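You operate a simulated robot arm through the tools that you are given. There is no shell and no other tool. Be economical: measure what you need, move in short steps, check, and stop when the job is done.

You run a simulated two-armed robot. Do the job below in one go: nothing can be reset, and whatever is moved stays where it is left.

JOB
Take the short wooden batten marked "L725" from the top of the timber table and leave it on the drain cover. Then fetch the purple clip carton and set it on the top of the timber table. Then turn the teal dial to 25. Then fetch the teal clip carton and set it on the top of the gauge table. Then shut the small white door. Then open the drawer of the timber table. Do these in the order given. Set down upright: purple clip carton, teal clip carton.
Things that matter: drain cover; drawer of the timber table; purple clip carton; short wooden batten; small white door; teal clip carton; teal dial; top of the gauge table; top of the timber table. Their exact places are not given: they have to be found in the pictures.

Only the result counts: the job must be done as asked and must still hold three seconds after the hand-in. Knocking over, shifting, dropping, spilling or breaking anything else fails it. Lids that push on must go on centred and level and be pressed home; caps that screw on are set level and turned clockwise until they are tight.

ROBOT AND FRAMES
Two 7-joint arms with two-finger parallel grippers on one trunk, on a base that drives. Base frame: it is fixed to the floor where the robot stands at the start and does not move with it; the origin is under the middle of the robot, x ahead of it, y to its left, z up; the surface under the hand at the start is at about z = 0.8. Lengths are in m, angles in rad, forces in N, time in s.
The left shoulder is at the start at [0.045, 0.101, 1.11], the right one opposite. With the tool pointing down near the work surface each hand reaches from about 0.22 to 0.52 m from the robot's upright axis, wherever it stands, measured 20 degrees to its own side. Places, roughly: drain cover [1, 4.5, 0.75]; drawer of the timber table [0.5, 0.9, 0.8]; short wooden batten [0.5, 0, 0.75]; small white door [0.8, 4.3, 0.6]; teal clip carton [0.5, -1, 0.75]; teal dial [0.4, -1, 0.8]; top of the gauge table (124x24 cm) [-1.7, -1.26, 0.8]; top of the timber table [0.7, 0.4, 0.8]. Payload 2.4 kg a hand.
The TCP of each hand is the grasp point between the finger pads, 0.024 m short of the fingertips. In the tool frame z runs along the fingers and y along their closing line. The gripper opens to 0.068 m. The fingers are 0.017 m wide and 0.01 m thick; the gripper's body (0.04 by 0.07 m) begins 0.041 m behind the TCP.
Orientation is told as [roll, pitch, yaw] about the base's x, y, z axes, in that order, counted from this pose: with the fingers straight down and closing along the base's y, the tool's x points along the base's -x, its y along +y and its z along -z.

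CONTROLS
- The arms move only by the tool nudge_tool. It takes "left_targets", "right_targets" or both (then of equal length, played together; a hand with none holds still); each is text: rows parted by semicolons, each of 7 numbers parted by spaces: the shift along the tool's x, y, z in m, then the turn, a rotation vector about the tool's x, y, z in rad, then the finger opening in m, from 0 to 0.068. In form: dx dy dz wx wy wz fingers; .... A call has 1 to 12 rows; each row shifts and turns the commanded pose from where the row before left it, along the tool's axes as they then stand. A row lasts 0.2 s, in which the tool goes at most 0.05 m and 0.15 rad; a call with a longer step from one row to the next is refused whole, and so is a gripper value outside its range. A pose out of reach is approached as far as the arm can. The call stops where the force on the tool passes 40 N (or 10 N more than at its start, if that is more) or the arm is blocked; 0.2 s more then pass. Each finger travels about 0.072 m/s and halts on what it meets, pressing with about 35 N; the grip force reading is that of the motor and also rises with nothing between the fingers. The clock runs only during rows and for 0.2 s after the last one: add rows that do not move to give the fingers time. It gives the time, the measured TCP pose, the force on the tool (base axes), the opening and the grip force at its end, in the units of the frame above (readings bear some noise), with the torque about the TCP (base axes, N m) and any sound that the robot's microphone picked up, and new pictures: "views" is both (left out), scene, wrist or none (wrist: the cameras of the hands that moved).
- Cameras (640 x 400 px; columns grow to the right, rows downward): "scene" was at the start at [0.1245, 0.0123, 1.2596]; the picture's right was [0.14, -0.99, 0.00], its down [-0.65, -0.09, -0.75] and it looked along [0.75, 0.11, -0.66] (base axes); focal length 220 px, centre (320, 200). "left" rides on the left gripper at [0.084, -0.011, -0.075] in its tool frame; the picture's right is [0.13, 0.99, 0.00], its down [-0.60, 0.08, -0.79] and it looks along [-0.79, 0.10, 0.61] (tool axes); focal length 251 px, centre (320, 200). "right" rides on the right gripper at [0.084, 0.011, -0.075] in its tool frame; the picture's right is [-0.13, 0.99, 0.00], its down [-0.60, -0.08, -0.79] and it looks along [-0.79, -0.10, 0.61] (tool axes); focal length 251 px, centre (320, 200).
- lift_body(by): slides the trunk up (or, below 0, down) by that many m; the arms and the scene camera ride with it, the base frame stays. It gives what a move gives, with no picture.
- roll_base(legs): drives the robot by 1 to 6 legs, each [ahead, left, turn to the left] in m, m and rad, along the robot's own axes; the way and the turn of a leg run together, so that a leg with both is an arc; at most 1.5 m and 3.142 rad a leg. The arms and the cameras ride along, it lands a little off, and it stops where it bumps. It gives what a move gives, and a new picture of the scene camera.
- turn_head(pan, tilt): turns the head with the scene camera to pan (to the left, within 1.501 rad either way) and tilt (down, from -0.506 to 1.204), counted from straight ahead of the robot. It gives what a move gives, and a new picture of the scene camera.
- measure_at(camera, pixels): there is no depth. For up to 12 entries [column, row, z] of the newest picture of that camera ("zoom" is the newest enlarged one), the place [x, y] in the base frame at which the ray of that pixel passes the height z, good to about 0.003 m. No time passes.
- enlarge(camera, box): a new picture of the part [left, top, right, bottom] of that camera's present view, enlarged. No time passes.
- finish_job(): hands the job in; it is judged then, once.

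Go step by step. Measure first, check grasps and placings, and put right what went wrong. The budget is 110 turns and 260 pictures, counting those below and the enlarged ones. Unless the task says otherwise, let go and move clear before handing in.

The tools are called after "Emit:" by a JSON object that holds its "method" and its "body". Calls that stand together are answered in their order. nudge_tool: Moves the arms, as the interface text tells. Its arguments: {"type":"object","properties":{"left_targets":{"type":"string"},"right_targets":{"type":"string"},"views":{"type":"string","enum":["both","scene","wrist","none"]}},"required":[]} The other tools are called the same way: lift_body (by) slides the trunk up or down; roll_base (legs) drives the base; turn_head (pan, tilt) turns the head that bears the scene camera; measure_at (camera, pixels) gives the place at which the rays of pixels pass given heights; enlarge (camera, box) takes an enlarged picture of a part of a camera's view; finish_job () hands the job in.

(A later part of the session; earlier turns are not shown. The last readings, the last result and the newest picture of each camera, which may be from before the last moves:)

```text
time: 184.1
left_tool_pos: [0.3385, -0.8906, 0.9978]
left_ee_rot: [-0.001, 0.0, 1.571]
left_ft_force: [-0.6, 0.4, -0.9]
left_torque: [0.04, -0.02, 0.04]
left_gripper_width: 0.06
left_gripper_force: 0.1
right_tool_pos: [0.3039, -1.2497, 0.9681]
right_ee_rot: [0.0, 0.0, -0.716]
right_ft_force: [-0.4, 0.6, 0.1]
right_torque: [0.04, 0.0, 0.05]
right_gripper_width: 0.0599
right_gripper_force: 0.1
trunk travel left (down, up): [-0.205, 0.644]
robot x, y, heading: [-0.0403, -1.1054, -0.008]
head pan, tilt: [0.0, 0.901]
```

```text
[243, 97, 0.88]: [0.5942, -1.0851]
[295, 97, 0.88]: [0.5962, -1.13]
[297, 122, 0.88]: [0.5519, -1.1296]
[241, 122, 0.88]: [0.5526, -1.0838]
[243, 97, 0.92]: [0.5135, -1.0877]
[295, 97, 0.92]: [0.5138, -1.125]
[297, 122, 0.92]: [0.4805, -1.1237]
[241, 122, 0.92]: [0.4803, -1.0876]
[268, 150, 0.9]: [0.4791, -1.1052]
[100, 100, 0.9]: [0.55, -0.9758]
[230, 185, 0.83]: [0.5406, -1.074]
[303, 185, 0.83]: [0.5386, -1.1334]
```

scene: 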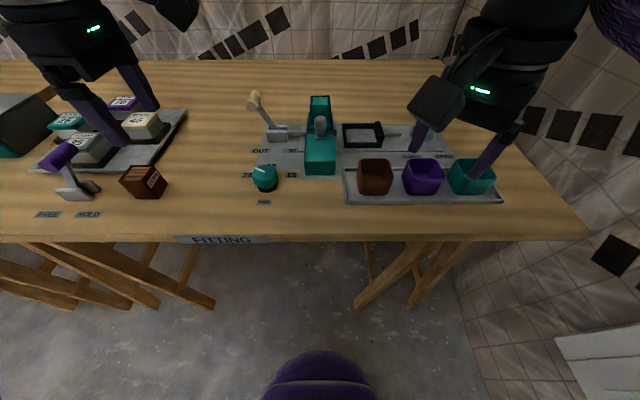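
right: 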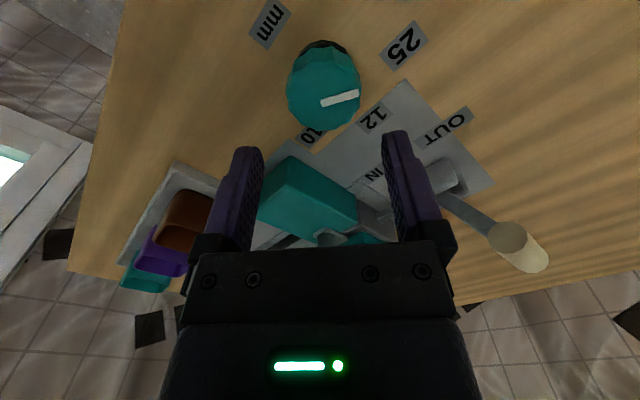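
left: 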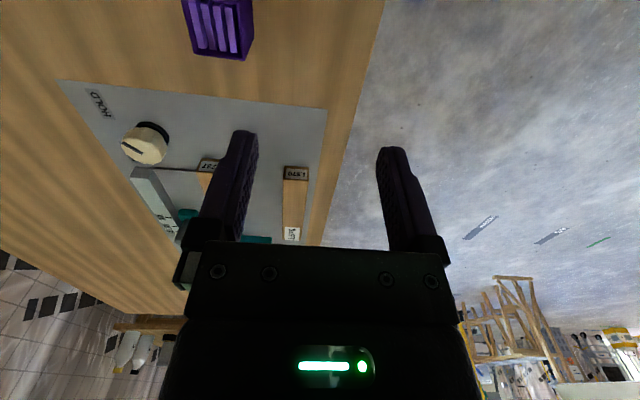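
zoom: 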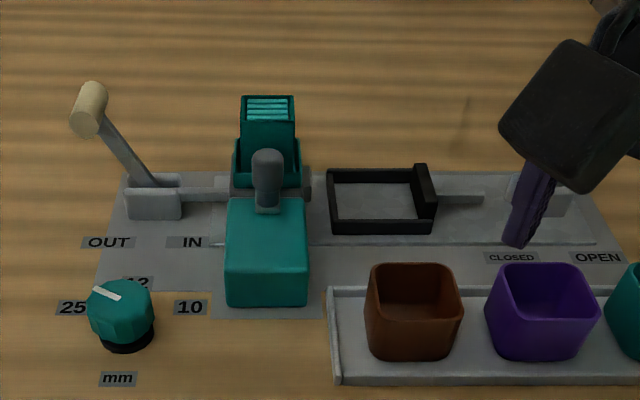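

The teal carton's top is at about (0.545,-1.106), z about 0.895, sitting in a shallow holder. It should be gripped along y. I'll raise and square the right hand, drive to y of about -0.93 and 0.1 closer, then inspect.

Emit:
{"method": "nudge_tool", "body": {"right_targets": "0 0 -0.03 0 0 -0.12 0.068;0 0 -0.03 0 0 -0.12 0.068;0 0 -0.02 0 0 -0.12 0.068;0 0 0 0 0 -0.12 0.068;0 0 0 0 0 -0.12 0.068;0 0 0 0 0 -0.116 0.068", "views": "none"}}

Emit:
{"method": "roll_base", "body": {"legs": [[0, 0.17, 0.007], [0.09, 0, 0]]}}

```text
time: 185.5
left_tool_pos: [0.3381, -0.89, 0.9971]
left_ee_rot: [-0.002, 0.0, 1.57]
left_ft_force: [0.2, -0.3, 0.3]
left_torque: [0.02, 0.0, -0.02]
left_gripper_width: 0.0601
left_gripper_force: 0.1
right_tool_pos: [0.3034, -1.2488, 1.047]
right_ee_rot: [0.003, 0.001, 0.002]
right_ft_force: [2.0, 0.3, 0.5]
right_torque: [0.05, 0.02, -0.01]
right_gripper_width: 0.0681
right_gripper_force: 0.1
trunk travel left (down, up): [-0.205, 0.644]
robot x, y, heading: [-0.0385, -1.1033, -0.005]
head pan, tilt: [0.0, 0.901]
```

```text
time: 187.7
left_tool_pos: [0.4269, -0.7179, 0.9973]
left_ee_rot: [-0.003, 0.0, 1.578]
left_ft_force: [-0.3, -0.4, 0.5]
left_torque: [0.0, 0.01, -0.01]
left_gripper_width: 0.0601
left_gripper_force: 0.1
right_tool_pos: [0.3957, -1.0782, 1.0484]
right_ee_rot: [0.0, -0.001, 0.008]
right_ft_force: [-0.9, -0.3, 0.8]
right_torque: [-0.02, 0.01, 0.0]
right_gripper_width: 0.0677
right_gripper_force: 0.1
trunk travel left (down, up): [-0.205, 0.644]
robot x, y, heading: [0.05, -0.9378, 0.002]
head pan, tilt: [0.0, 0.901]
```

scene: 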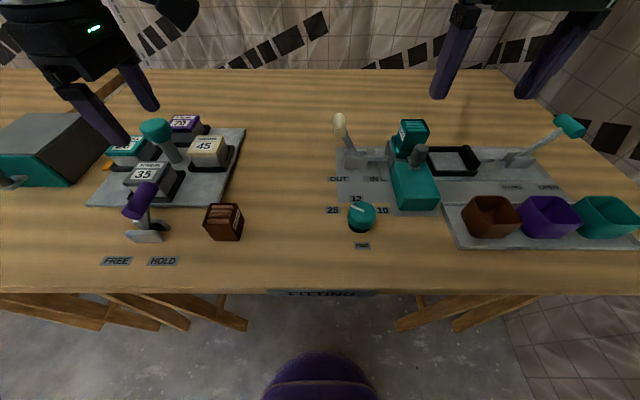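

Emit:
{"method": "enlarge", "body": {"camera": "scene", "box": [320, 100, 480, 200]}}

Emit:
{"method": "nudge_tool", "body": {"right_targets": "-0.025 -0.014 0.01 0 0 0 0.068;-0.025 -0.014 0.01 0 0 0 0.068;0 0 0 0 0 0 0.068", "views": "wrist"}}

Emit:
{"method": "enlarge", "body": {"camera": "right", "box": [200, 0, 440, 150]}}

```text
4.00 times, centred on (400, 150) of scene
```

zoom: 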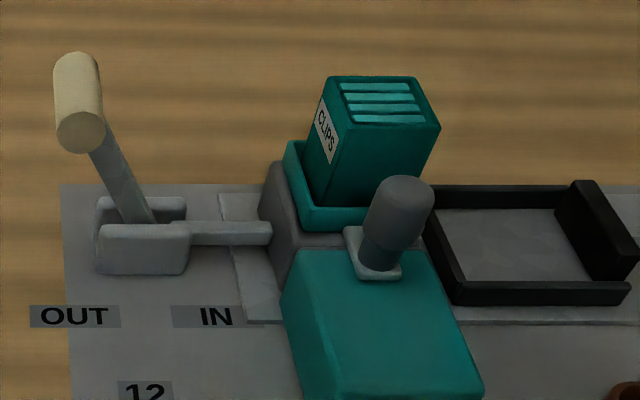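

```text
time: 188.5
left_tool_pos: [0.4266, -0.7169, 0.9968]
left_ee_rot: [-0.003, 0.002, 1.577]
left_ft_force: [-0.5, 0.1, -0.8]
left_torque: [0.02, -0.02, 0.02]
left_gripper_width: 0.06
left_gripper_force: 0.0
right_tool_pos: [0.4437, -1.1043, 1.0282]
right_ee_rot: [0.001, -0.001, 0.007]
right_ft_force: [0.6, -0.8, -0.6]
right_torque: [-0.03, 0.0, 0.01]
right_gripper_width: 0.0679
right_gripper_force: 0.1
trunk travel left (down, up): [-0.205, 0.644]
robot x, y, heading: [0.0476, -0.9336, -0.0]
head pan, tilt: [0.0, 0.901]
```

right: 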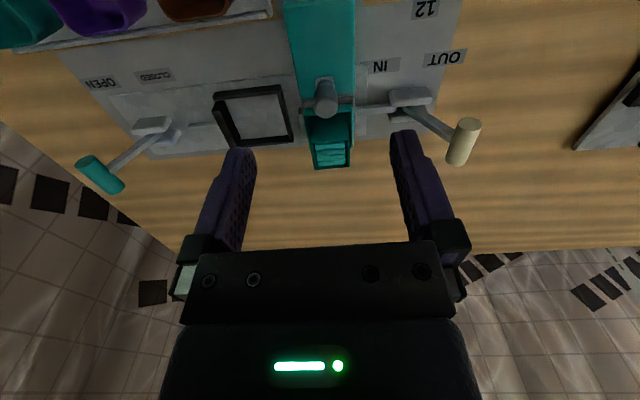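

```text
2.67 times, centred on (320, 75) of right
```

zoom: 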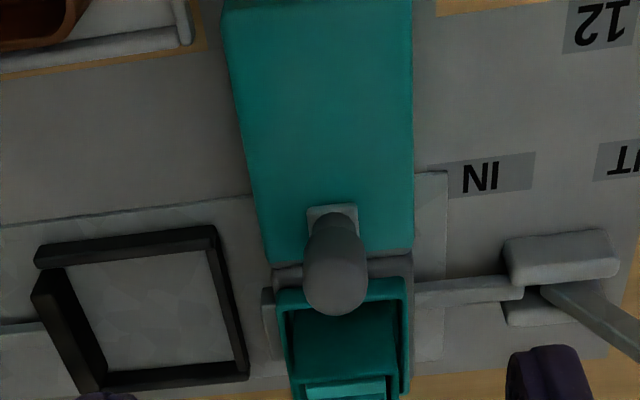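

Emit:
{"method": "enlarge", "body": {"camera": "right", "box": [270, 90, 390, 190]}}

```text
4.00 times, centred on (330, 140) of right
```

zoom: 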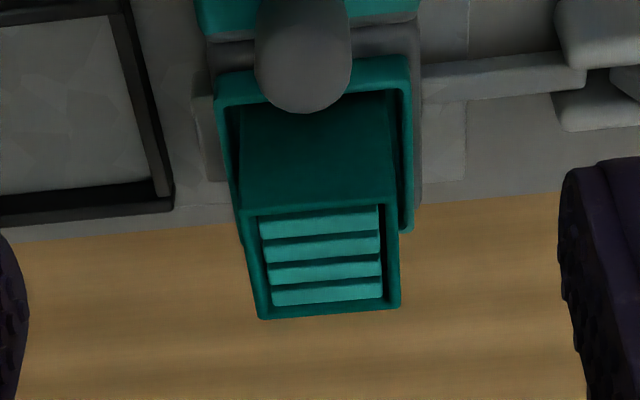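

Emit:
{"method": "measure_at", "body": {"camera": "zoom", "pixels": [[240, 208, 0.895], [397, 200, 0.895], [400, 305, 0.895], [262, 318, 0.895], [240, 208, 0.88], [397, 200, 0.88], [400, 305, 0.88], [262, 318, 0.88], [218, 75, 0.86], [410, 60, 0.86], [410, 230, 0.86], [240, 242, 0.86]]}}

```text
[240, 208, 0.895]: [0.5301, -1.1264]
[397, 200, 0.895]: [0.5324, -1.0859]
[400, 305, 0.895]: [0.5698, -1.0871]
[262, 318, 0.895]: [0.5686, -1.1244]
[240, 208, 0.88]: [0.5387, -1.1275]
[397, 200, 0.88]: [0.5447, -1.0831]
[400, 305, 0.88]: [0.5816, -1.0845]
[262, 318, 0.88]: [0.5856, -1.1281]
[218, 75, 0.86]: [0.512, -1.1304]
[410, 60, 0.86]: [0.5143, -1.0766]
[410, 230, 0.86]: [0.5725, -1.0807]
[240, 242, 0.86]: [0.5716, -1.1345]
```

The carton's top is at x 0.531–0.569, y -1.1255 to -1.0865, z about 0.895. Reach is borderline, so I'll drive 3 cm ahead, then hover.

Emit:
{"method": "roll_base", "body": {"legs": [[0.03, 0, 0]]}}

Emit:
{"method": "nudge_tool", "body": {"right_targets": "-0.025 0 0.015 0 0 0 0.062;-0.025 0 0.015 0 0 0 0.062;-0.025 0 0.02 0 0 0 0.062;0 0 0 0 0 0 0.062"}}

```text
time: 189.3
left_tool_pos: [0.4575, -0.7188, 0.9961]
left_ee_rot: [-0.001, -0.001, 1.579]
left_ft_force: [0.2, 0.9, 0.2]
left_torque: [0.0, 0.0, -0.02]
left_gripper_width: 0.0599
left_gripper_force: 0.0
right_tool_pos: [0.4749, -1.1049, 1.0284]
right_ee_rot: [-0.001, 0.0, 0.007]
right_ft_force: [0.0, 0.0, 0.4]
right_torque: [0.0, -0.01, 0.0]
right_gripper_width: 0.068
right_gripper_force: 0.1
trunk travel left (down, up): [-0.205, 0.644]
robot x, y, heading: [0.0811, -0.9349, 0.008]
head pan, tilt: [0.0, 0.901]
```

scene: 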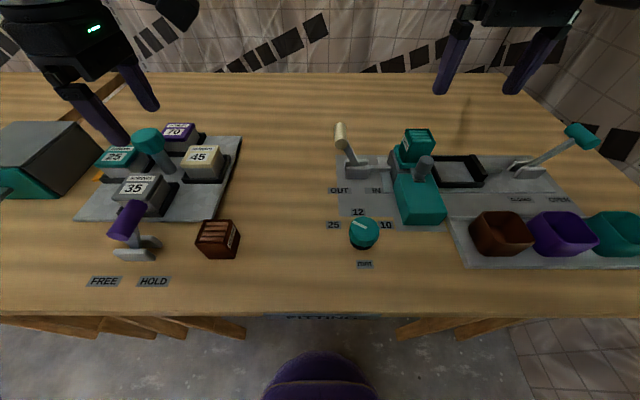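

```text
time: 190.3
left_tool_pos: [0.4575, -0.7179, 0.9975]
left_ee_rot: [-0.003, 0.001, 1.577]
left_ft_force: [-0.1, 0.6, 0.1]
left_torque: [0.0, 0.02, -0.01]
left_gripper_width: 0.0599
left_gripper_force: 0.0
right_tool_pos: [0.5484, -1.1052, 0.9758]
right_ee_rot: [0.001, 0.0, 0.006]
right_ft_force: [0.6, 0.0, 1.1]
right_torque: [0.02, 0.0, 0.04]
right_gripper_width: 0.0619
right_gripper_force: 0.1
trunk travel left (down, up): [-0.205, 0.644]
robot x, y, heading: [0.0784, -0.935, 0.007]
head pan, tilt: [0.0, 0.901]
```

scene: 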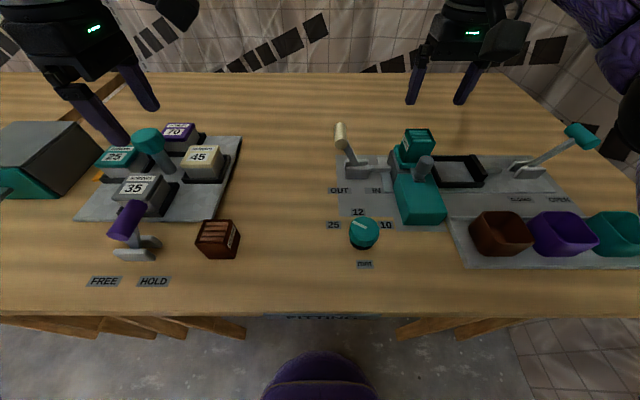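
right: 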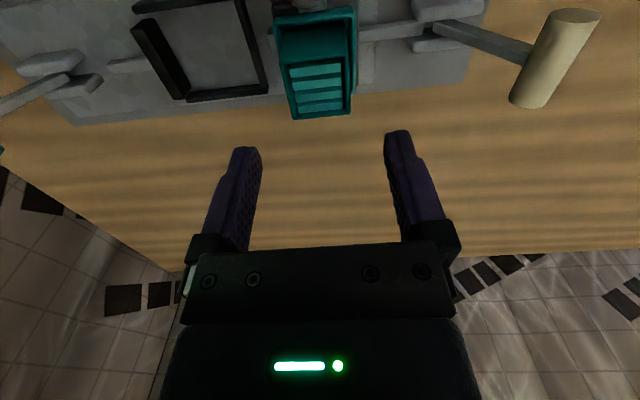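

Emit:
{"method": "enlarge", "body": {"camera": "right", "box": [250, 0, 410, 130]}}

Emit:
{"method": "measure_at", "body": {"camera": "right", "pixels": [[286, 62, 0.893], [348, 60, 0.893], [350, 113, 0.893], [294, 119, 0.893], [357, 95, 0.86], [355, 10, 0.86]]}}

```text
3.08 times, centred on (330, 65) of right
```

zoom: 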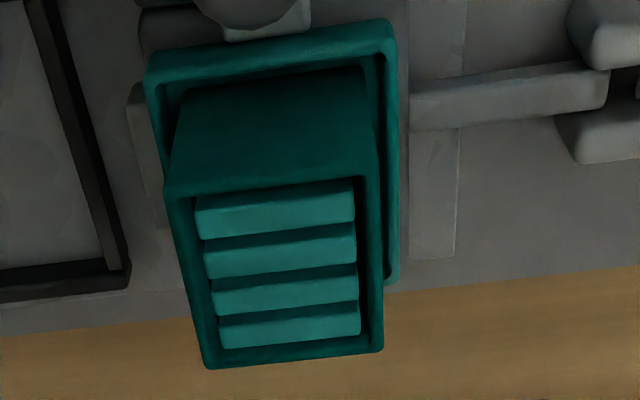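

```text
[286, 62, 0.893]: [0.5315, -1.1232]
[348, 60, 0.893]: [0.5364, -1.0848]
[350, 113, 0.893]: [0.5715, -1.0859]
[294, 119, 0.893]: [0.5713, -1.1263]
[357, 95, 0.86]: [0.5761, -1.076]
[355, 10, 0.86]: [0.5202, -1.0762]
```

Aligned (centre 0.552,-1.105). I'll descend to TCP z of about 0.897, grip, and check before lifting.

Emit:
{"method": "nudge_tool", "body": {"right_targets": "-0.003 0 0.03 0 0 0 0.062;0 0 0.03 0 0 0 0.062;0 0 0.019 0 0 0 0.062;0 0 0 0 0 0 0.062;0 0 0 0 0 0 0.034;0 0 0 0 0 0 0.034;0 0 0 0 0 0 0.034", "views": "wrist"}}

```text
time: 191.9
left_tool_pos: [0.4573, -0.7184, 0.9975]
left_ee_rot: [-0.001, 0.0, 1.577]
left_ft_force: [-0.2, 0.2, 0.4]
left_torque: [0.01, 0.0, 0.01]
left_gripper_width: 0.0598
left_gripper_force: 0.0
right_tool_pos: [0.5523, -1.104, 0.8989]
right_ee_rot: [-0.001, -0.001, 0.007]
right_ft_force: [0.3, 0.5, 1.0]
right_torque: [0.03, 0.02, -0.01]
right_gripper_width: 0.0414
right_gripper_force: 34.8
trunk travel left (down, up): [-0.205, 0.644]
robot x, y, heading: [0.0803, -0.9337, 0.008]
head pan, tilt: [0.0, 0.901]
```

right: 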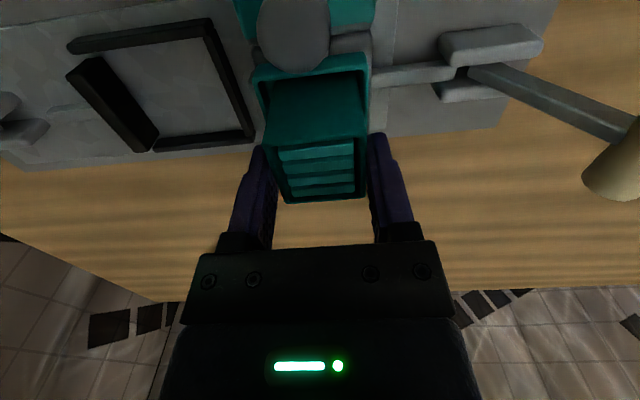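

Grip is good at width 0.041. I'll lift slowly.

Emit:
{"method": "nudge_tool", "body": {"right_targets": "0 0 -0.01 0 0 0 0.034;0 0 -0.015 0 0 0 0.034;0 0 -0.02 0 0 0 0.034;0 0 -0.03 0 0 0 0.034;0 0 -0.03 0 0 0 0.034;0 0 -0.03 0 0 0 0.034"}}

```text
time: 193.3
left_tool_pos: [0.4563, -0.7184, 0.9971]
left_ee_rot: [-0.002, 0.001, 1.578]
left_ft_force: [0.1, -0.1, 0.5]
left_torque: [0.02, 0.0, -0.01]
left_gripper_width: 0.0602
left_gripper_force: 0.1
right_tool_pos: [0.5522, -1.1019, 1.0368]
right_ee_rot: [0.001, 0.0, 0.01]
right_ft_force: [-0.7, -0.6, -1.5]
right_torque: [0.02, -0.06, 0.02]
right_gripper_width: 0.0415
right_gripper_force: 35.3
trunk travel left (down, up): [-0.205, 0.644]
robot x, y, heading: [0.0794, -0.9343, 0.003]
head pan, tilt: [0.0, 0.901]
```

scene: 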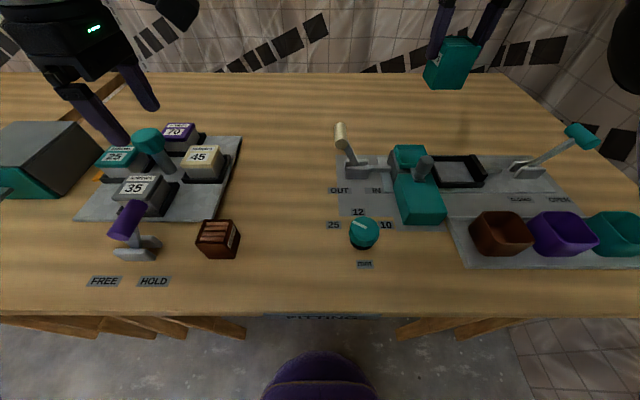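
right: 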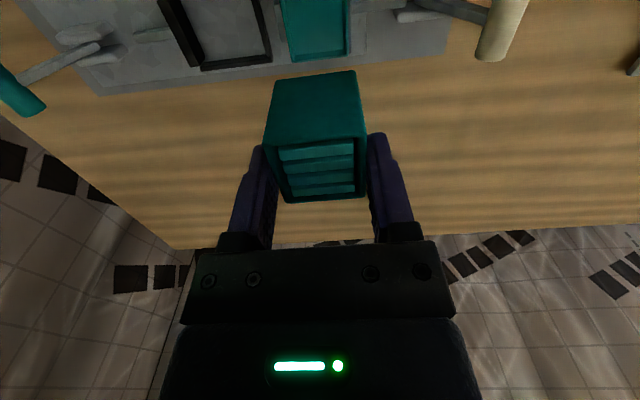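

The teal carton is free. I'll pull both arms in, back away from the table, and turn around to see the gauge table.

Emit:
{"method": "nudge_tool", "body": {"right_targets": "0.04 0 0 0 0 0 0.034;0.04 0 0 0 0 0 0.034;0.04 0 0 0 0 0 0.034;0.04 0 0 0 0 0 0.034;0.04 0 0 0 0 0 0.034", "left_targets": "0 0.02 0 0 0 0 0.06;0 0.02 0 0 0 0 0.06;0 0.02 0 0 0 0 0.06;0 0 0 0 0 0 0.06;0 0 0 0 0 0 0.06", "views": "none"}}

Emit:
{"method": "turn_head", "body": {"pan": -0.2, "tilt": 0.7}}

Emit:
{"method": "roll_base", "body": {"legs": [[-0.55, 0, 0], [0, 0, 3.1]]}}

```text
time: 194.5
left_tool_pos: [0.3974, -0.7191, 0.9984]
left_ee_rot: [-0.001, -0.001, 1.579]
left_ft_force: [0.0, 0.2, 0.3]
left_torque: [0.0, 0.0, -0.02]
left_gripper_width: 0.06
left_gripper_force: 0.2
right_tool_pos: [0.3531, -1.104, 1.0353]
right_ee_rot: [0.0, -0.001, 0.005]
right_ft_force: [-0.5, 0.5, -1.3]
right_torque: [-0.01, 0.02, 0.0]
right_gripper_width: 0.0416
right_gripper_force: 34.8
trunk travel left (down, up): [-0.205, 0.644]
robot x, y, heading: [0.0774, -0.935, 0.002]
head pan, tilt: [0.0, 0.901]
```

```text
time: 195.2
left_tool_pos: [0.398, -0.718, 0.9985]
left_ee_rot: [-0.001, 0.0, 1.578]
left_ft_force: [0.3, 0.5, 0.0]
left_torque: [0.02, 0.02, -0.02]
left_gripper_width: 0.06
left_gripper_force: 0.0
right_tool_pos: [0.3544, -1.1046, 1.0352]
right_ee_rot: [0.001, 0.0, 0.008]
right_ft_force: [-0.9, -0.1, -0.7]
right_torque: [0.0, -0.01, -0.03]
right_gripper_width: 0.0412
right_gripper_force: 35.2
trunk travel left (down, up): [-0.205, 0.644]
robot x, y, heading: [0.076, -0.9308, 0.002]
head pan, tilt: [-0.201, 0.7]
```

scene: 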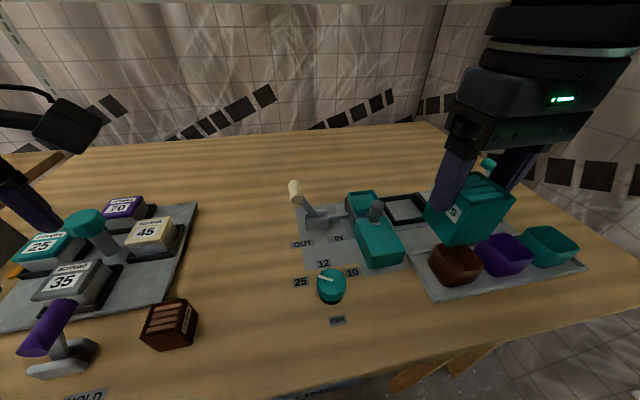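

```text
time: 205.8
left_tool_pos: [-0.7797, -1.1643, 0.9988]
left_ee_rot: [-0.002, -0.001, -1.524]
left_ft_force: [0.0, 0.5, 0.4]
left_torque: [0.04, 0.01, 0.0]
left_gripper_width: 0.0603
left_gripper_force: 0.0
right_tool_pos: [-0.7515, -0.7767, 1.0343]
right_ee_rot: [0.001, 0.002, -3.095]
right_ft_force: [-0.2, 0.5, -0.3]
right_torque: [0.02, -0.01, -0.03]
right_gripper_width: 0.0415
right_gripper_force: 34.9
trunk travel left (down, up): [-0.205, 0.644]
robot x, y, heading: [-0.4688, -0.9354, -3.096]
head pan, tilt: [-0.201, 0.7]
```

scene: 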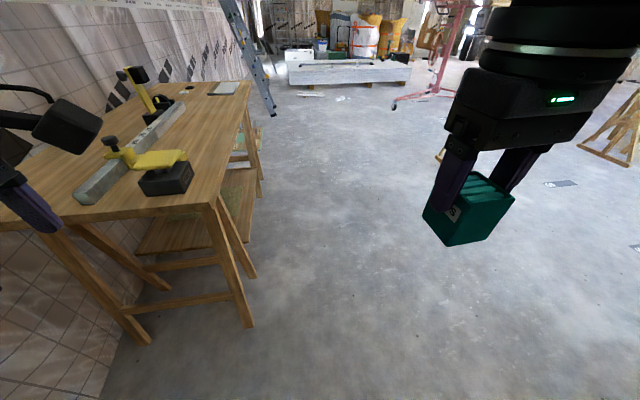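

Emit:
{"method": "measure_at", "body": {"camera": "scene", "pixels": [[212, 197, 0.8], [250, 83, 0.8], [5, 220, 0.8], [75, 190, 0.82], [185, 188, 0.8], [205, 95, 0.8], [235, 95, 0.8], [175, 200, 0.8], [195, 150, 0.8], [235, 120, 0.8]]}}

Emit:
{"method": "enlarge", "body": {"camera": "scene", "box": [0, 50, 280, 225]}}

```text
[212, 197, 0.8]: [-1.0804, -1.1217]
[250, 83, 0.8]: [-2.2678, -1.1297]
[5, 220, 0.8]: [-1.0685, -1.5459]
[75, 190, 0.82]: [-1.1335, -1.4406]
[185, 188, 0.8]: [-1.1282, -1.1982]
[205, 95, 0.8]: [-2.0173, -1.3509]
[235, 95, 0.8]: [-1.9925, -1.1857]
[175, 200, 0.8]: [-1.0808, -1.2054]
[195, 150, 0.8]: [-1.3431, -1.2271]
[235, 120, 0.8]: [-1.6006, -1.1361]
```

```text
2.29 times, centred on (140, 138) of scene
```

zoom: 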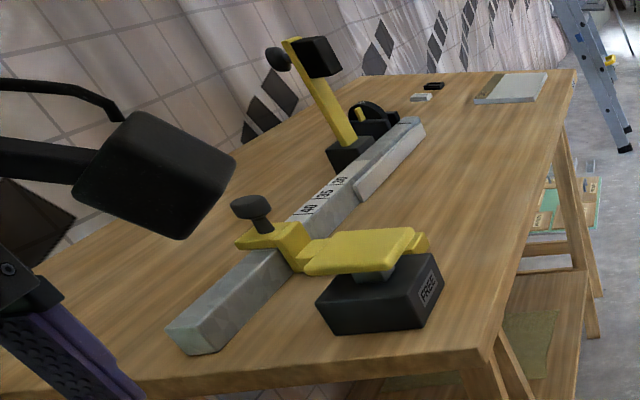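

The gauge table's front edge is at y -1.12, and the front strip is free around (-1.65,-1.24). I'll drive to about (-1.47,-0.80) and face the table.

Emit:
{"method": "roll_base", "body": {"legs": [[0, -0.15, 0], [1.0, -0.03, 0], [0, 0, 1.525]]}}

Emit:
{"method": "turn_head", "body": {"pan": -0.2, "tilt": 0.8}}

```text
time: 215.7
left_tool_pos: [-1.2585, -1.1075, 0.9981]
left_ee_rot: [-0.003, 0.0, -0.018]
left_ft_force: [0.1, 0.0, -1.0]
left_torque: [0.01, -0.02, -0.04]
left_gripper_width: 0.0602
left_gripper_force: 0.0
right_tool_pos: [-1.6451, -1.0541, 1.0338]
right_ee_rot: [0.001, 0.001, -1.588]
right_ft_force: [0.3, 0.4, -0.3]
right_torque: [0.03, 0.05, -0.02]
right_gripper_width: 0.0412
right_gripper_force: 34.9
trunk travel left (down, up): [-0.205, 0.644]
robot x, y, heading: [-1.4677, -0.7838, -1.591]
head pan, tilt: [-0.201, 0.7]
```

scene: 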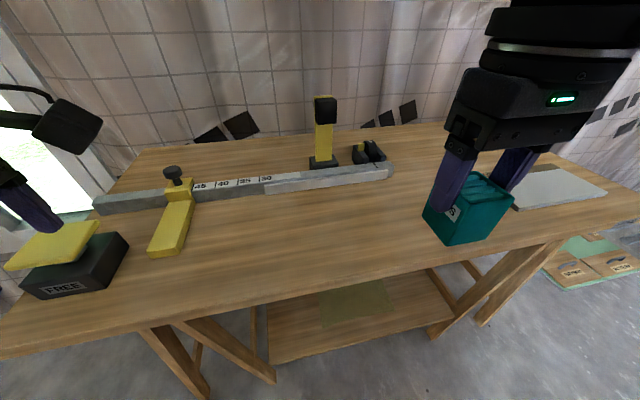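

```text
time: 216.3
left_tool_pos: [-1.2584, -1.1088, 0.9986]
left_ee_rot: [-0.002, 0.0, -0.018]
left_ft_force: [-0.4, 0.3, 0.2]
left_torque: [0.01, -0.01, -0.03]
left_gripper_width: 0.0601
left_gripper_force: 0.0
right_tool_pos: [-1.645, -1.0546, 1.0355]
right_ee_rot: [0.001, -0.001, -1.589]
right_ft_force: [0.7, 0.1, -1.0]
right_torque: [-0.02, 0.0, -0.02]
right_gripper_width: 0.0414
right_gripper_force: 34.6
trunk travel left (down, up): [-0.205, 0.644]
robot x, y, heading: [-1.4631, -0.7854, -1.588]
head pan, tilt: [-0.201, 0.799]
```

scene: 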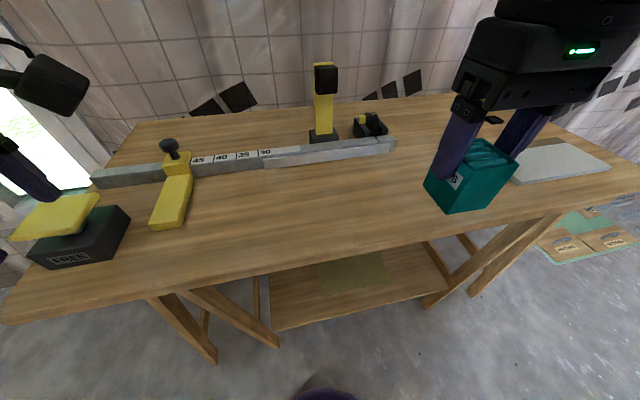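

The target area is empty. I'll extend and lower to just above the table.

Emit:
{"method": "nudge_tool", "body": {"right_targets": "-0.037 0 0.02 0 0 0 0.034;-0.037 0 0.02 0 0 0 0.034;-0.037 0 0.02 0 0 0 0.034;-0.037 0 0.02 0 0 0 0.034;-0.037 0 0.02 0 0 0 0.034;0 0 0.04 0 0 0 0.034;0 0 0.025 0 0 0 0.034;0 0 0 0 0 0 0.034"}}

```text
time: 218.1
left_tool_pos: [-1.2597, -1.1077, 0.9986]
left_ee_rot: [-0.001, 0.001, -0.017]
left_ft_force: [-0.4, 0.6, 0.0]
left_torque: [0.02, 0.01, -0.01]
left_gripper_width: 0.0601
left_gripper_force: 0.1
right_tool_pos: [-1.6469, -1.2402, 0.8693]
right_ee_rot: [0.0, 0.001, -1.588]
right_ft_force: [-0.4, 0.3, -0.9]
right_torque: [-0.02, 0.0, -0.03]
right_gripper_width: 0.0415
right_gripper_force: 34.8
trunk travel left (down, up): [-0.205, 0.644]
robot x, y, heading: [-1.4691, -0.7841, -1.588]
head pan, tilt: [-0.201, 0.799]
```

scene: 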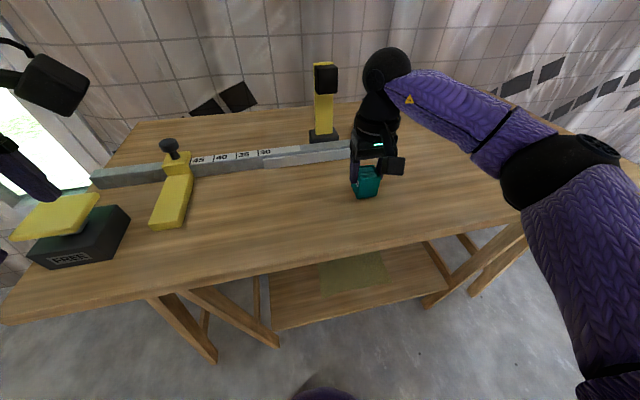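
right: 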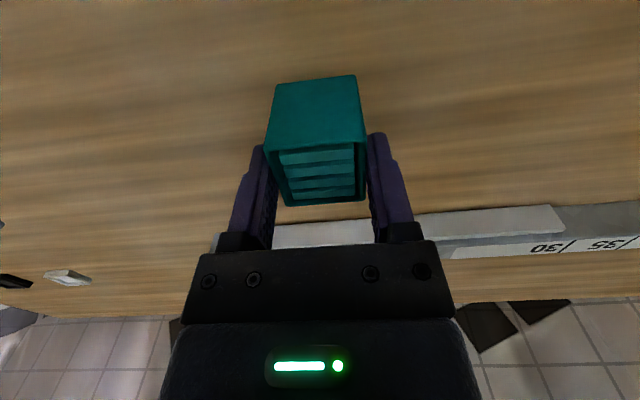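

Emit:
{"method": "nudge_tool", "body": {"right_targets": "0 0 0.006 0 0 0 0.034;0 0 0.005 0 0 0 0.034;0 0 0 0 0 0 0.034", "views": "none"}}

```text
time: 218.9
left_tool_pos: [-1.2587, -1.1076, 0.9982]
left_ee_rot: [-0.001, 0.0, -0.017]
left_ft_force: [0.2, 0.3, 0.1]
left_torque: [-0.02, 0.03, 0.02]
left_gripper_width: 0.0601
left_gripper_force: 0.1
right_tool_pos: [-1.648, -1.2395, 0.8581]
right_ee_rot: [0.0, 0.001, -1.586]
right_ft_force: [-0.4, -0.6, -1.7]
right_torque: [0.0, 0.01, 0.04]
right_gripper_width: 0.0416
right_gripper_force: 34.5
trunk travel left (down, up): [-0.205, 0.644]
robot x, y, heading: [-1.4628, -0.7836, -1.587]
head pan, tilt: [-0.201, 0.799]
```

Emit:
{"method": "nudge_tool", "body": {"right_targets": "0 0 0.003 0 0 0 0.034;0 0 0 0 0 0 0.034", "views": "none"}}

Emit:
{"method": "nudge_tool", "body": {"right_targets": "0 0 0.002 0 0 0 0.034;0 0 0 0 0 0 0.034", "views": "wrist"}}

```text
time: 219.5
left_tool_pos: [-1.2583, -1.1087, 0.9986]
left_ee_rot: [-0.001, -0.001, -0.018]
left_ft_force: [-0.7, 0.6, 1.1]
left_torque: [-0.01, -0.01, 0.0]
left_gripper_width: 0.0601
left_gripper_force: 0.0
right_tool_pos: [-1.6477, -1.2403, 0.8564]
right_ee_rot: [0.002, 0.001, -1.59]
right_ft_force: [0.8, -0.8, -0.7]
right_torque: [-0.05, 0.01, -0.03]
right_gripper_width: 0.0415
right_gripper_force: 35.2
trunk travel left (down, up): [-0.205, 0.644]
robot x, y, heading: [-1.4666, -0.7864, -1.595]
head pan, tilt: [-0.201, 0.799]
```

```text
time: 220.1
left_tool_pos: [-1.2589, -1.1083, 0.9982]
left_ee_rot: [-0.001, -0.002, -0.018]
left_ft_force: [-0.5, -0.9, 0.5]
left_torque: [-0.01, 0.03, 0.01]
left_gripper_width: 0.06
left_gripper_force: 0.1
right_tool_pos: [-1.6481, -1.2386, 0.8529]
right_ee_rot: [0.0, -0.001, -1.589]
right_ft_force: [1.0, -0.4, -1.1]
right_torque: [0.0, -0.04, 0.0]
right_gripper_width: 0.0413
right_gripper_force: 34.8
trunk travel left (down, up): [-0.205, 0.644]
robot x, y, heading: [-1.4655, -0.7838, -1.597]
head pan, tilt: [-0.201, 0.799]
```

right: 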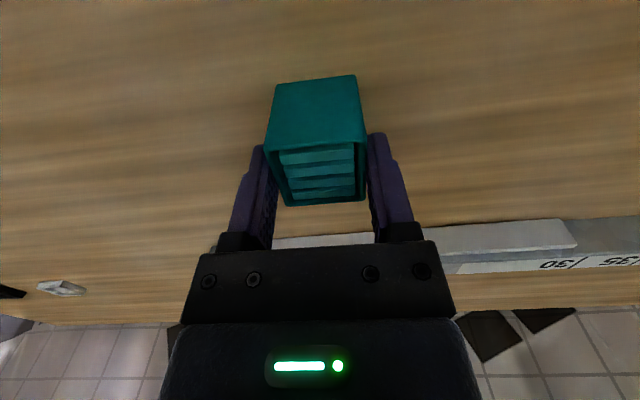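

No contact yet. I'll keep going in small steps.

Emit:
{"method": "nudge_tool", "body": {"right_targets": "0 0 0.002 0 0 0 0.034;0 0 0.001 0 0 0 0.034;0 0 0 0 0 0 0.034", "views": "none"}}

Emit:
{"method": "nudge_tool", "body": {"right_targets": "0 0 0.002 0 0 0 0.034;0 0 0 0 0 0 0.034", "views": "none"}}

```text
time: 220.9
left_tool_pos: [-1.2586, -1.1069, 0.9998]
left_ee_rot: [-0.003, -0.001, -0.017]
left_ft_force: [-0.5, 0.0, 0.1]
left_torque: [0.01, 0.0, 0.01]
left_gripper_width: 0.0601
left_gripper_force: 0.0
right_tool_pos: [-1.6482, -1.2384, 0.8512]
right_ee_rot: [0.001, -0.004, -1.59]
right_ft_force: [-5.0, -6.7, 27.3]
right_torque: [-0.11, 0.09, -0.02]
right_gripper_width: 0.0418
right_gripper_force: 35.2
trunk travel left (down, up): [-0.205, 0.644]
robot x, y, heading: [-1.4631, -0.7818, -1.59]
head pan, tilt: [-0.201, 0.799]
```

```text
time: 221.5
left_tool_pos: [-1.257, -1.1064, 0.9984]
left_ee_rot: [-0.003, 0.001, -0.019]
left_ft_force: [0.6, 0.2, 0.3]
left_torque: [0.01, -0.02, 0.0]
left_gripper_width: 0.06
left_gripper_force: 0.1
right_tool_pos: [-1.6464, -1.2398, 0.85]
right_ee_rot: [0.001, -0.003, -1.588]
right_ft_force: [-0.9, -1.8, 29.3]
right_torque: [-0.01, 0.05, 0.0]
right_gripper_width: 0.0414
right_gripper_force: 34.9
trunk travel left (down, up): [-0.205, 0.644]
robot x, y, heading: [-1.4638, -0.7869, -1.588]
head pan, tilt: [-0.201, 0.799]
```

Contact at 27–29 N; the carton is seated. I'll ease up slightly, release, and rise.

Emit:
{"method": "nudge_tool", "body": {"right_targets": "0 0 -0.002 0 0 0 0.034;0 0 0 0 0 0 0.05;0 0 0 0 0 0 0.062;0 0 0 0 0 0 0.062;0 0 -0.03 0 0 0 0.062;0 0 -0.04 0 0 0 0.062;0 0 -0.04 0 0 0 0.062;0.04 0 -0.02 0 0 0 0.062;0.04 0 0 0 0 0 0.062;0.04 0 0 0 0 0 0.062"}}

```text
time: 223.7
left_tool_pos: [-1.2594, -1.1081, 0.9983]
left_ee_rot: [0.0, 0.0, -0.017]
left_ft_force: [-0.9, -0.3, 0.3]
left_torque: [0.02, -0.03, 0.01]
left_gripper_width: 0.0599
left_gripper_force: 0.0
right_tool_pos: [-1.646, -1.1195, 0.9795]
right_ee_rot: [0.001, -0.001, -1.587]
right_ft_force: [-0.1, 0.5, -0.8]
right_torque: [0.02, 0.0, 0.0]
right_gripper_width: 0.0619
right_gripper_force: 0.1
trunk travel left (down, up): [-0.205, 0.644]
robot x, y, heading: [-1.4673, -0.7817, -1.594]
head pan, tilt: [-0.201, 0.799]
```

scene: 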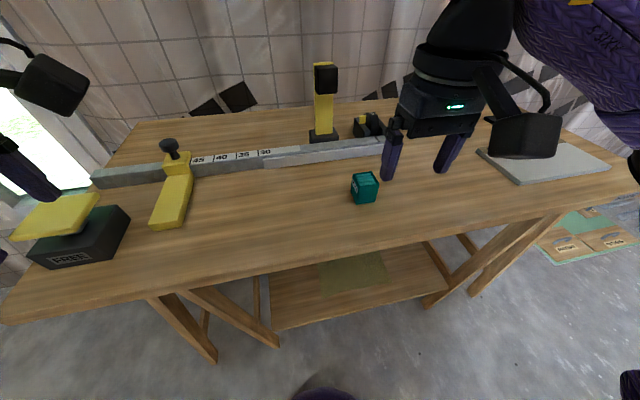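
right: 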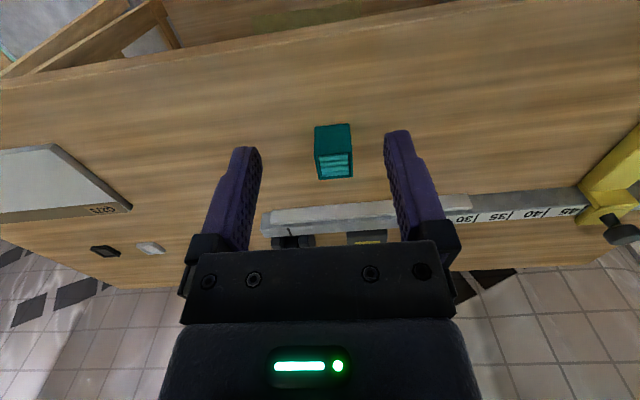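

The teal carton stands upright. Now to the white door: I'll drive back along the known corridor to about (-0.45,3.9).

Emit:
{"method": "roll_base", "body": {"legs": [[-0.2, 0, 0], [0, 1.0, 0], [0, 0, 3.141], [1.5, 0, 0], [1.5, 0, 0], [1.5, 0, 0]]}}

```text
time: 258.8
left_tool_pos: [-0.7489, 4.2185, 0.9998]
left_ee_rot: [-0.003, 0.001, -3.132]
left_ft_force: [0.2, -0.1, -0.1]
left_torque: [0.0, 0.0, 0.0]
left_gripper_width: 0.0601
left_gripper_force: 0.2
right_tool_pos: [-0.3624, 4.2404, 0.9802]
right_ee_rot: [0.001, 0.0, 1.581]
right_ft_force: [0.1, -0.1, -0.6]
right_torque: [0.01, 0.05, -0.01]
right_gripper_width: 0.0621
right_gripper_force: 0.1
trunk travel left (down, up): [-0.205, 0.644]
robot x, y, heading: [-0.5307, 3.8978, 1.575]
head pan, tilt: [-0.201, 0.799]
```

scene: 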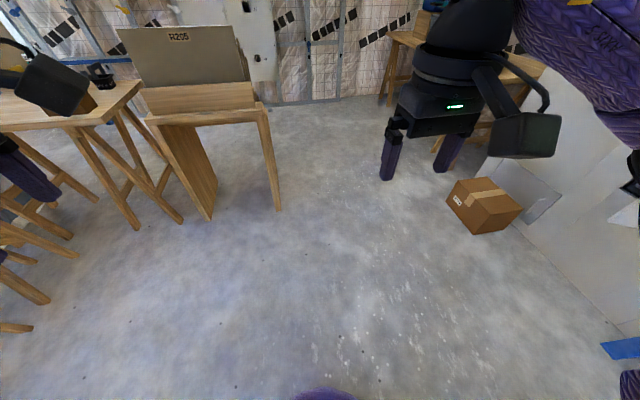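

Emit:
{"method": "roll_base", "body": {"legs": [[0, 0, -1.575], [0.55, 0.62, 0]]}}

Emit:
{"method": "turn_head", "body": {"pan": -0.15, "tilt": 0.85}}

```text
time: 267.0
left_tool_pos: [0.3192, 4.7604, 0.9986]
left_ee_rot: [-0.002, 0.0, 1.591]
left_ft_force: [-0.1, 0.4, 0.2]
left_torque: [-0.02, 0.06, 0.01]
left_gripper_width: 0.0603
left_gripper_force: 0.0
right_tool_pos: [0.3453, 4.3738, 0.9792]
right_ee_rot: [-0.001, 0.001, 0.02]
right_ft_force: [-0.5, -0.4, -0.6]
right_torque: [-0.02, 0.01, -0.03]
right_gripper_width: 0.0618
right_gripper_force: 0.1
trunk travel left (down, up): [-0.205, 0.644]
robot x, y, heading: [0.001, 4.538, 0.019]
head pan, tilt: [-0.201, 0.799]
```

scene: 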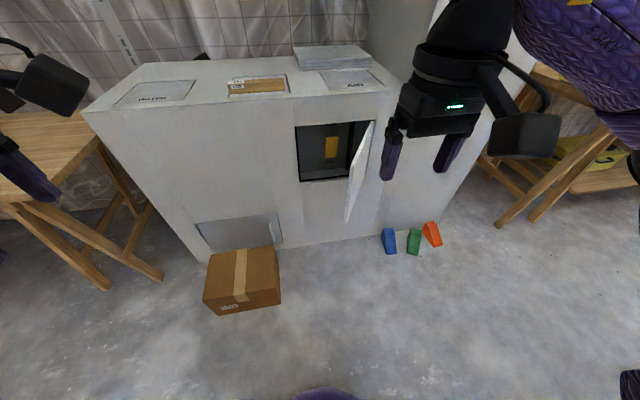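

```text
time: 267.6
left_tool_pos: [0.3188, 4.7606, 0.9995]
left_ee_rot: [0.0, 0.001, 1.592]
left_ft_force: [0.5, 0.1, -0.6]
left_torque: [0.01, 0.01, -0.02]
left_gripper_width: 0.0602
left_gripper_force: 0.1
right_tool_pos: [0.3465, 4.3743, 0.9792]
right_ee_rot: [-0.001, -0.001, 0.021]
right_ft_force: [0.1, 0.4, 0.4]
right_torque: [-0.02, 0.0, -0.01]
right_gripper_width: 0.0619
right_gripper_force: 0.1
trunk travel left (down, up): [-0.205, 0.644]
robot x, y, heading: [0.0039, 4.5417, 0.019]
head pan, tilt: [-0.15, 0.85]
```

scene: 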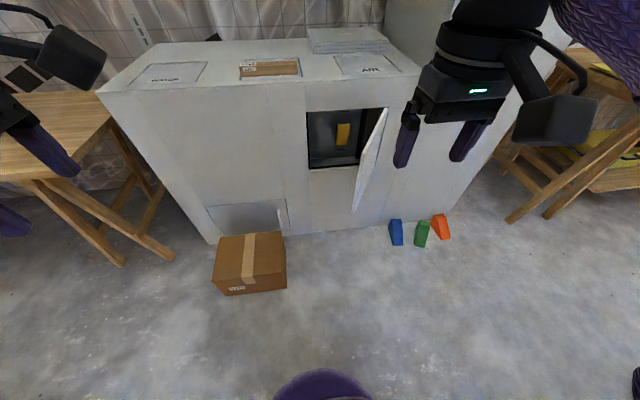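

The batten is still in place and the door is still open. I'll move to about (0.30,4.52) with the hand above door height.

Emit:
{"method": "roll_base", "body": {"legs": [[0.3, -0.02, -0.019]]}}

Emit:
{"method": "nudge_tool", "body": {"right_targets": "0.03 -0.035 0 0 0 0 0;0.03 -0.035 0 0 0 0 0;0.03 -0.035 0 0 0 0 0;0.02 -0.035 0 0 0 0 0;0 0 0 0 -0.13 0 0;0 0 0 0 -0.13 0 0;0 0 0 0 -0.13 0 0;0 0 0 0 -0.13 0 0;0 0 0 0 -0.13 0 0;0 0 0 0 -0.13 0 0", "views": "scene"}}

```text
time: 269.7
left_tool_pos: [0.6224, 4.7374, 0.9984]
left_ee_rot: [-0.002, -0.002, 1.573]
left_ft_force: [-0.3, 0.4, -0.1]
left_torque: [0.04, 0.01, 0.05]
left_gripper_width: 0.0601
left_gripper_force: 0.1
right_tool_pos: [0.6407, 4.3496, 0.979]
right_ee_rot: [-0.001, 0.0, 0.001]
right_ft_force: [-0.4, 0.4, 0.0]
right_torque: [0.01, 0.01, -0.01]
right_gripper_width: 0.062
right_gripper_force: 0.0
trunk travel left (down, up): [-0.205, 0.644]
robot x, y, heading: [0.3016, 4.5251, -0.001]
head pan, tilt: [-0.15, 0.85]
```

scene: 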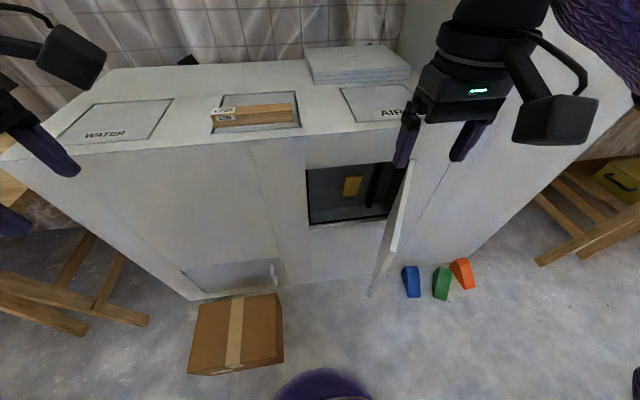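

```text
time: 271.9
left_tool_pos: [0.6218, 4.7375, 0.9985]
left_ee_rot: [-0.002, -0.001, 1.573]
left_ft_force: [-0.3, 0.7, -0.9]
left_torque: [0.05, -0.01, 0.01]
left_gripper_width: 0.0601
left_gripper_force: 0.0
right_tool_pos: [0.5701, 4.2234, 0.9746]
right_ee_rot: [-0.001, -0.781, 0.002]
right_ft_force: [-0.1, -0.4, 1.1]
right_torque: [-0.03, -0.01, -0.02]
right_gripper_width: 0.0
right_gripper_force: 23.6
right hand out of reach, approached as far as the arm can: row 3, 4, 10
trunk travel left (down, up): [-0.205, 0.644]
robot x, y, heading: [0.3048, 4.5245, 0.001]
head pan, tilt: [-0.15, 0.85]
```

scene: 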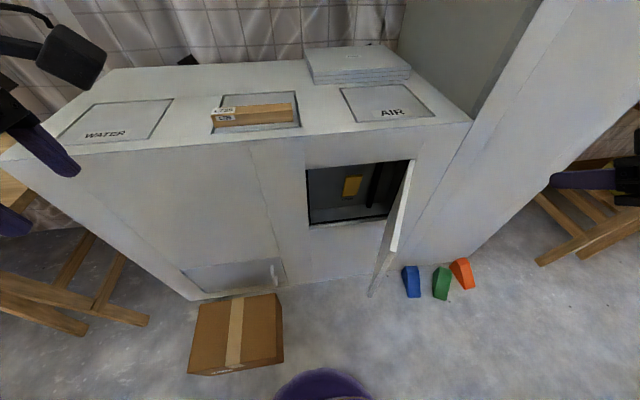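

Emit:
{"method": "measure_at", "body": {"camera": "scene", "pixels": [[373, 297, 0.5], [386, 255, 0.75], [413, 160, 0.75], [369, 297, 0.5], [389, 238, 0.75]]}}

Emit:
{"method": "lift_body", "body": {"by": -0.19}}

Emit:
{"method": "nudge_tool", "body": {"right_targets": "0.02 0 0.02 0 0 0 0;0.022 0 0.021 0 0 0 0;0.022 0 0.021 0 0 0 0;0 0 0 0 0 0 0", "views": "both"}}

```text
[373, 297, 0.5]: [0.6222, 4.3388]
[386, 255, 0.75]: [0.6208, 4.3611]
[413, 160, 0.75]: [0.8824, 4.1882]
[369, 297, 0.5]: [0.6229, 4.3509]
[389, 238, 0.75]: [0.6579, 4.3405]
```

```text
time: 274.0
left_tool_pos: [0.6214, 4.7367, 0.8092]
left_ee_rot: [-0.001, 0.001, 1.574]
left_ft_force: [0.5, -0.5, -0.7]
left_torque: [0.0, 0.0, 0.05]
left_gripper_width: 0.0599
left_gripper_force: 0.0
right_tool_pos: [0.6091, 4.2237, 0.7427]
right_ee_rot: [0.003, -0.59, -0.001]
right_ft_force: [0.0, -0.2, -0.1]
right_torque: [-0.01, 0.01, 0.01]
right_gripper_width: 0.0
right_gripper_force: 23.7
trunk travel left (down, up): [-0.015, 0.834]
robot x, y, heading: [0.3049, 4.5237, -0.002]
head pan, tilt: [-0.15, 0.85]
```

```text
time: 275.0
left_tool_pos: [0.6229, 4.7363, 0.8088]
left_ee_rot: [-0.002, 0.001, 1.574]
left_ft_force: [-0.4, -0.4, -0.1]
left_torque: [0.03, 0.0, -0.02]
left_gripper_width: 0.0602
left_gripper_force: 0.1
right_tool_pos: [0.6071, 4.1975, 0.6615]
right_ee_rot: [0.004, -0.589, -0.001]
right_ft_force: [-0.4, -0.1, 0.0]
right_torque: [0.03, 0.0, -0.01]
right_gripper_width: 0.0001
right_gripper_force: 23.8
right hand out of reach, approached as far as the arm can: row 1, 2, 3
trunk travel left (down, up): [-0.015, 0.834]
robot x, y, heading: [0.3062, 4.5187, 0.0]
head pan, tilt: [-0.15, 0.85]
```

scene: 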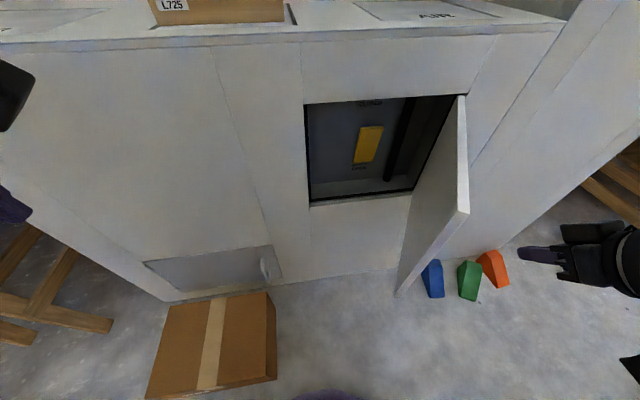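
right: 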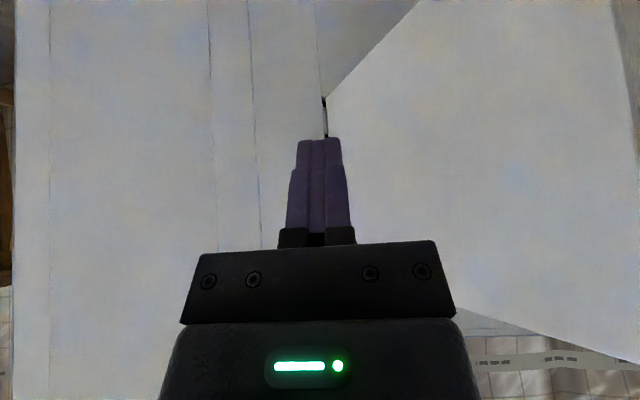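

The hand is right of the door at tip z of about 0.64, within the door's height. I'll sweep toward +y and forward along the door's arc.

Emit:
{"method": "nudge_tool", "body": {"right_targets": "-0.0133 0.034 0.0089 0 0 0 0;-0.0133 0.034 0.0089 0 0 0 0;-0.0133 0.034 0.0089 0 0 0 0;-0.0125 0.022 0.0083 0 0 0 0;-0.0125 0.022 0.0083 0 0 0 0;-0.0125 0.022 0.0083 0 0 0 0;0 0 0 0 0 0 0"}}

```text
time: 276.6
left_tool_pos: [0.6219, 4.7376, 0.8085]
left_ee_rot: [-0.002, 0.001, 1.572]
left_ft_force: [-1.1, -1.3, 0.9]
left_torque: [-0.01, 0.0, -0.01]
left_gripper_width: 0.0601
left_gripper_force: 0.2
right_tool_pos: [0.7247, 4.3453, 0.6636]
right_ee_rot: [0.003, -0.59, 0.0]
right_ft_force: [-0.1, 0.5, -0.5]
right_torque: [0.02, 0.0, 0.03]
right_gripper_width: 0.0001
right_gripper_force: 23.6
right hand out of reach, approached as far as the arm can: row 1, 2, 3
trunk travel left (down, up): [-0.015, 0.834]
robot x, y, heading: [0.3086, 4.5218, 0.0]
head pan, tilt: [-0.15, 0.85]
```

scene: 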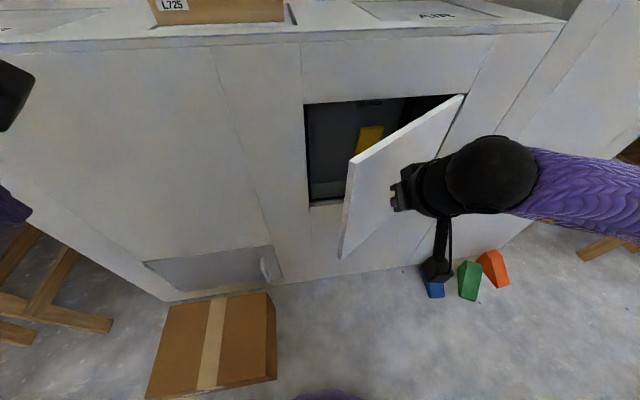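
right: 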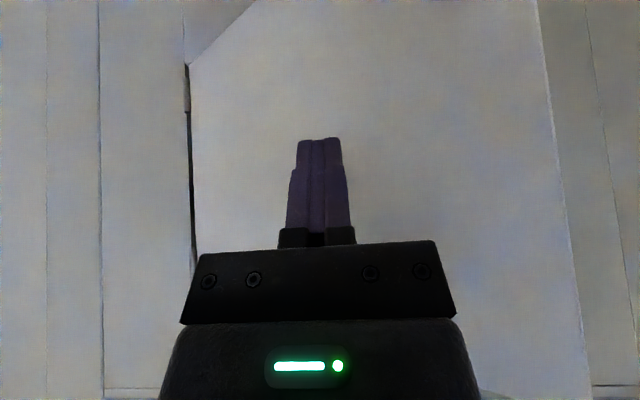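

The door is swinging shut well. I'll continue pushing to flush.

Emit:
{"method": "nudge_tool", "body": {"right_targets": "-0.0187 0.0225 0.0125 0 0 0 0;-0.0187 0.0225 0.0125 0 0 0 0;-0.0166 0.0075 0.0111 0 0 0 0;-0.0166 0.0075 0.0111 0 0 0 0;-0.0166 0.0075 0.0111 0 0 0 0;-0.0083 0.003 0.0055 0 0 0 0;0 0 0 0 0 0 0"}}

```text
time: 278.2
left_tool_pos: [0.6216, 4.7381, 0.8099]
left_ee_rot: [-0.003, 0.0, 1.572]
left_ft_force: [0.0, 0.0, -0.4]
left_torque: [0.01, -0.02, 0.01]
left_gripper_width: 0.0598
left_gripper_force: 0.0
right_tool_pos: [0.8393, 4.4155, 0.6625]
right_ee_rot: [0.0, -0.59, 0.0]
right_ft_force: [0.0, 0.4, -0.5]
right_torque: [0.04, 0.02, 0.0]
right_gripper_width: 0.0001
right_gripper_force: 23.6
trunk travel left (down, up): [-0.015, 0.834]
robot x, y, heading: [0.3064, 4.5214, 0.001]
head pan, tilt: [-0.15, 0.85]
```

scene: 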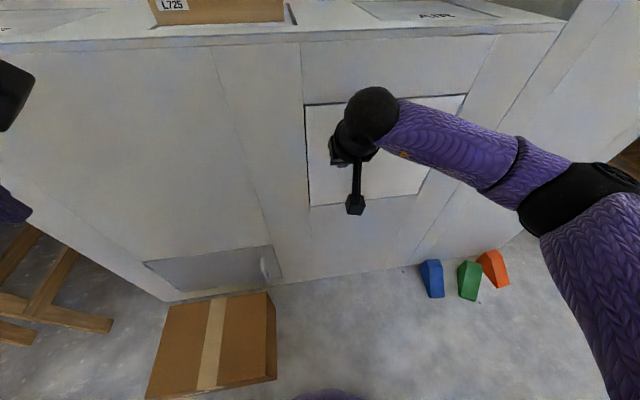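
right: 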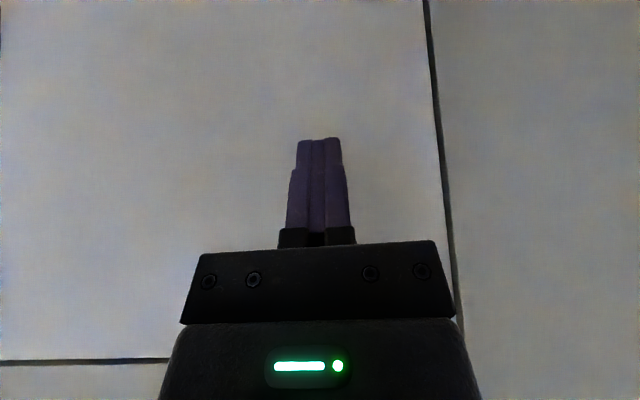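

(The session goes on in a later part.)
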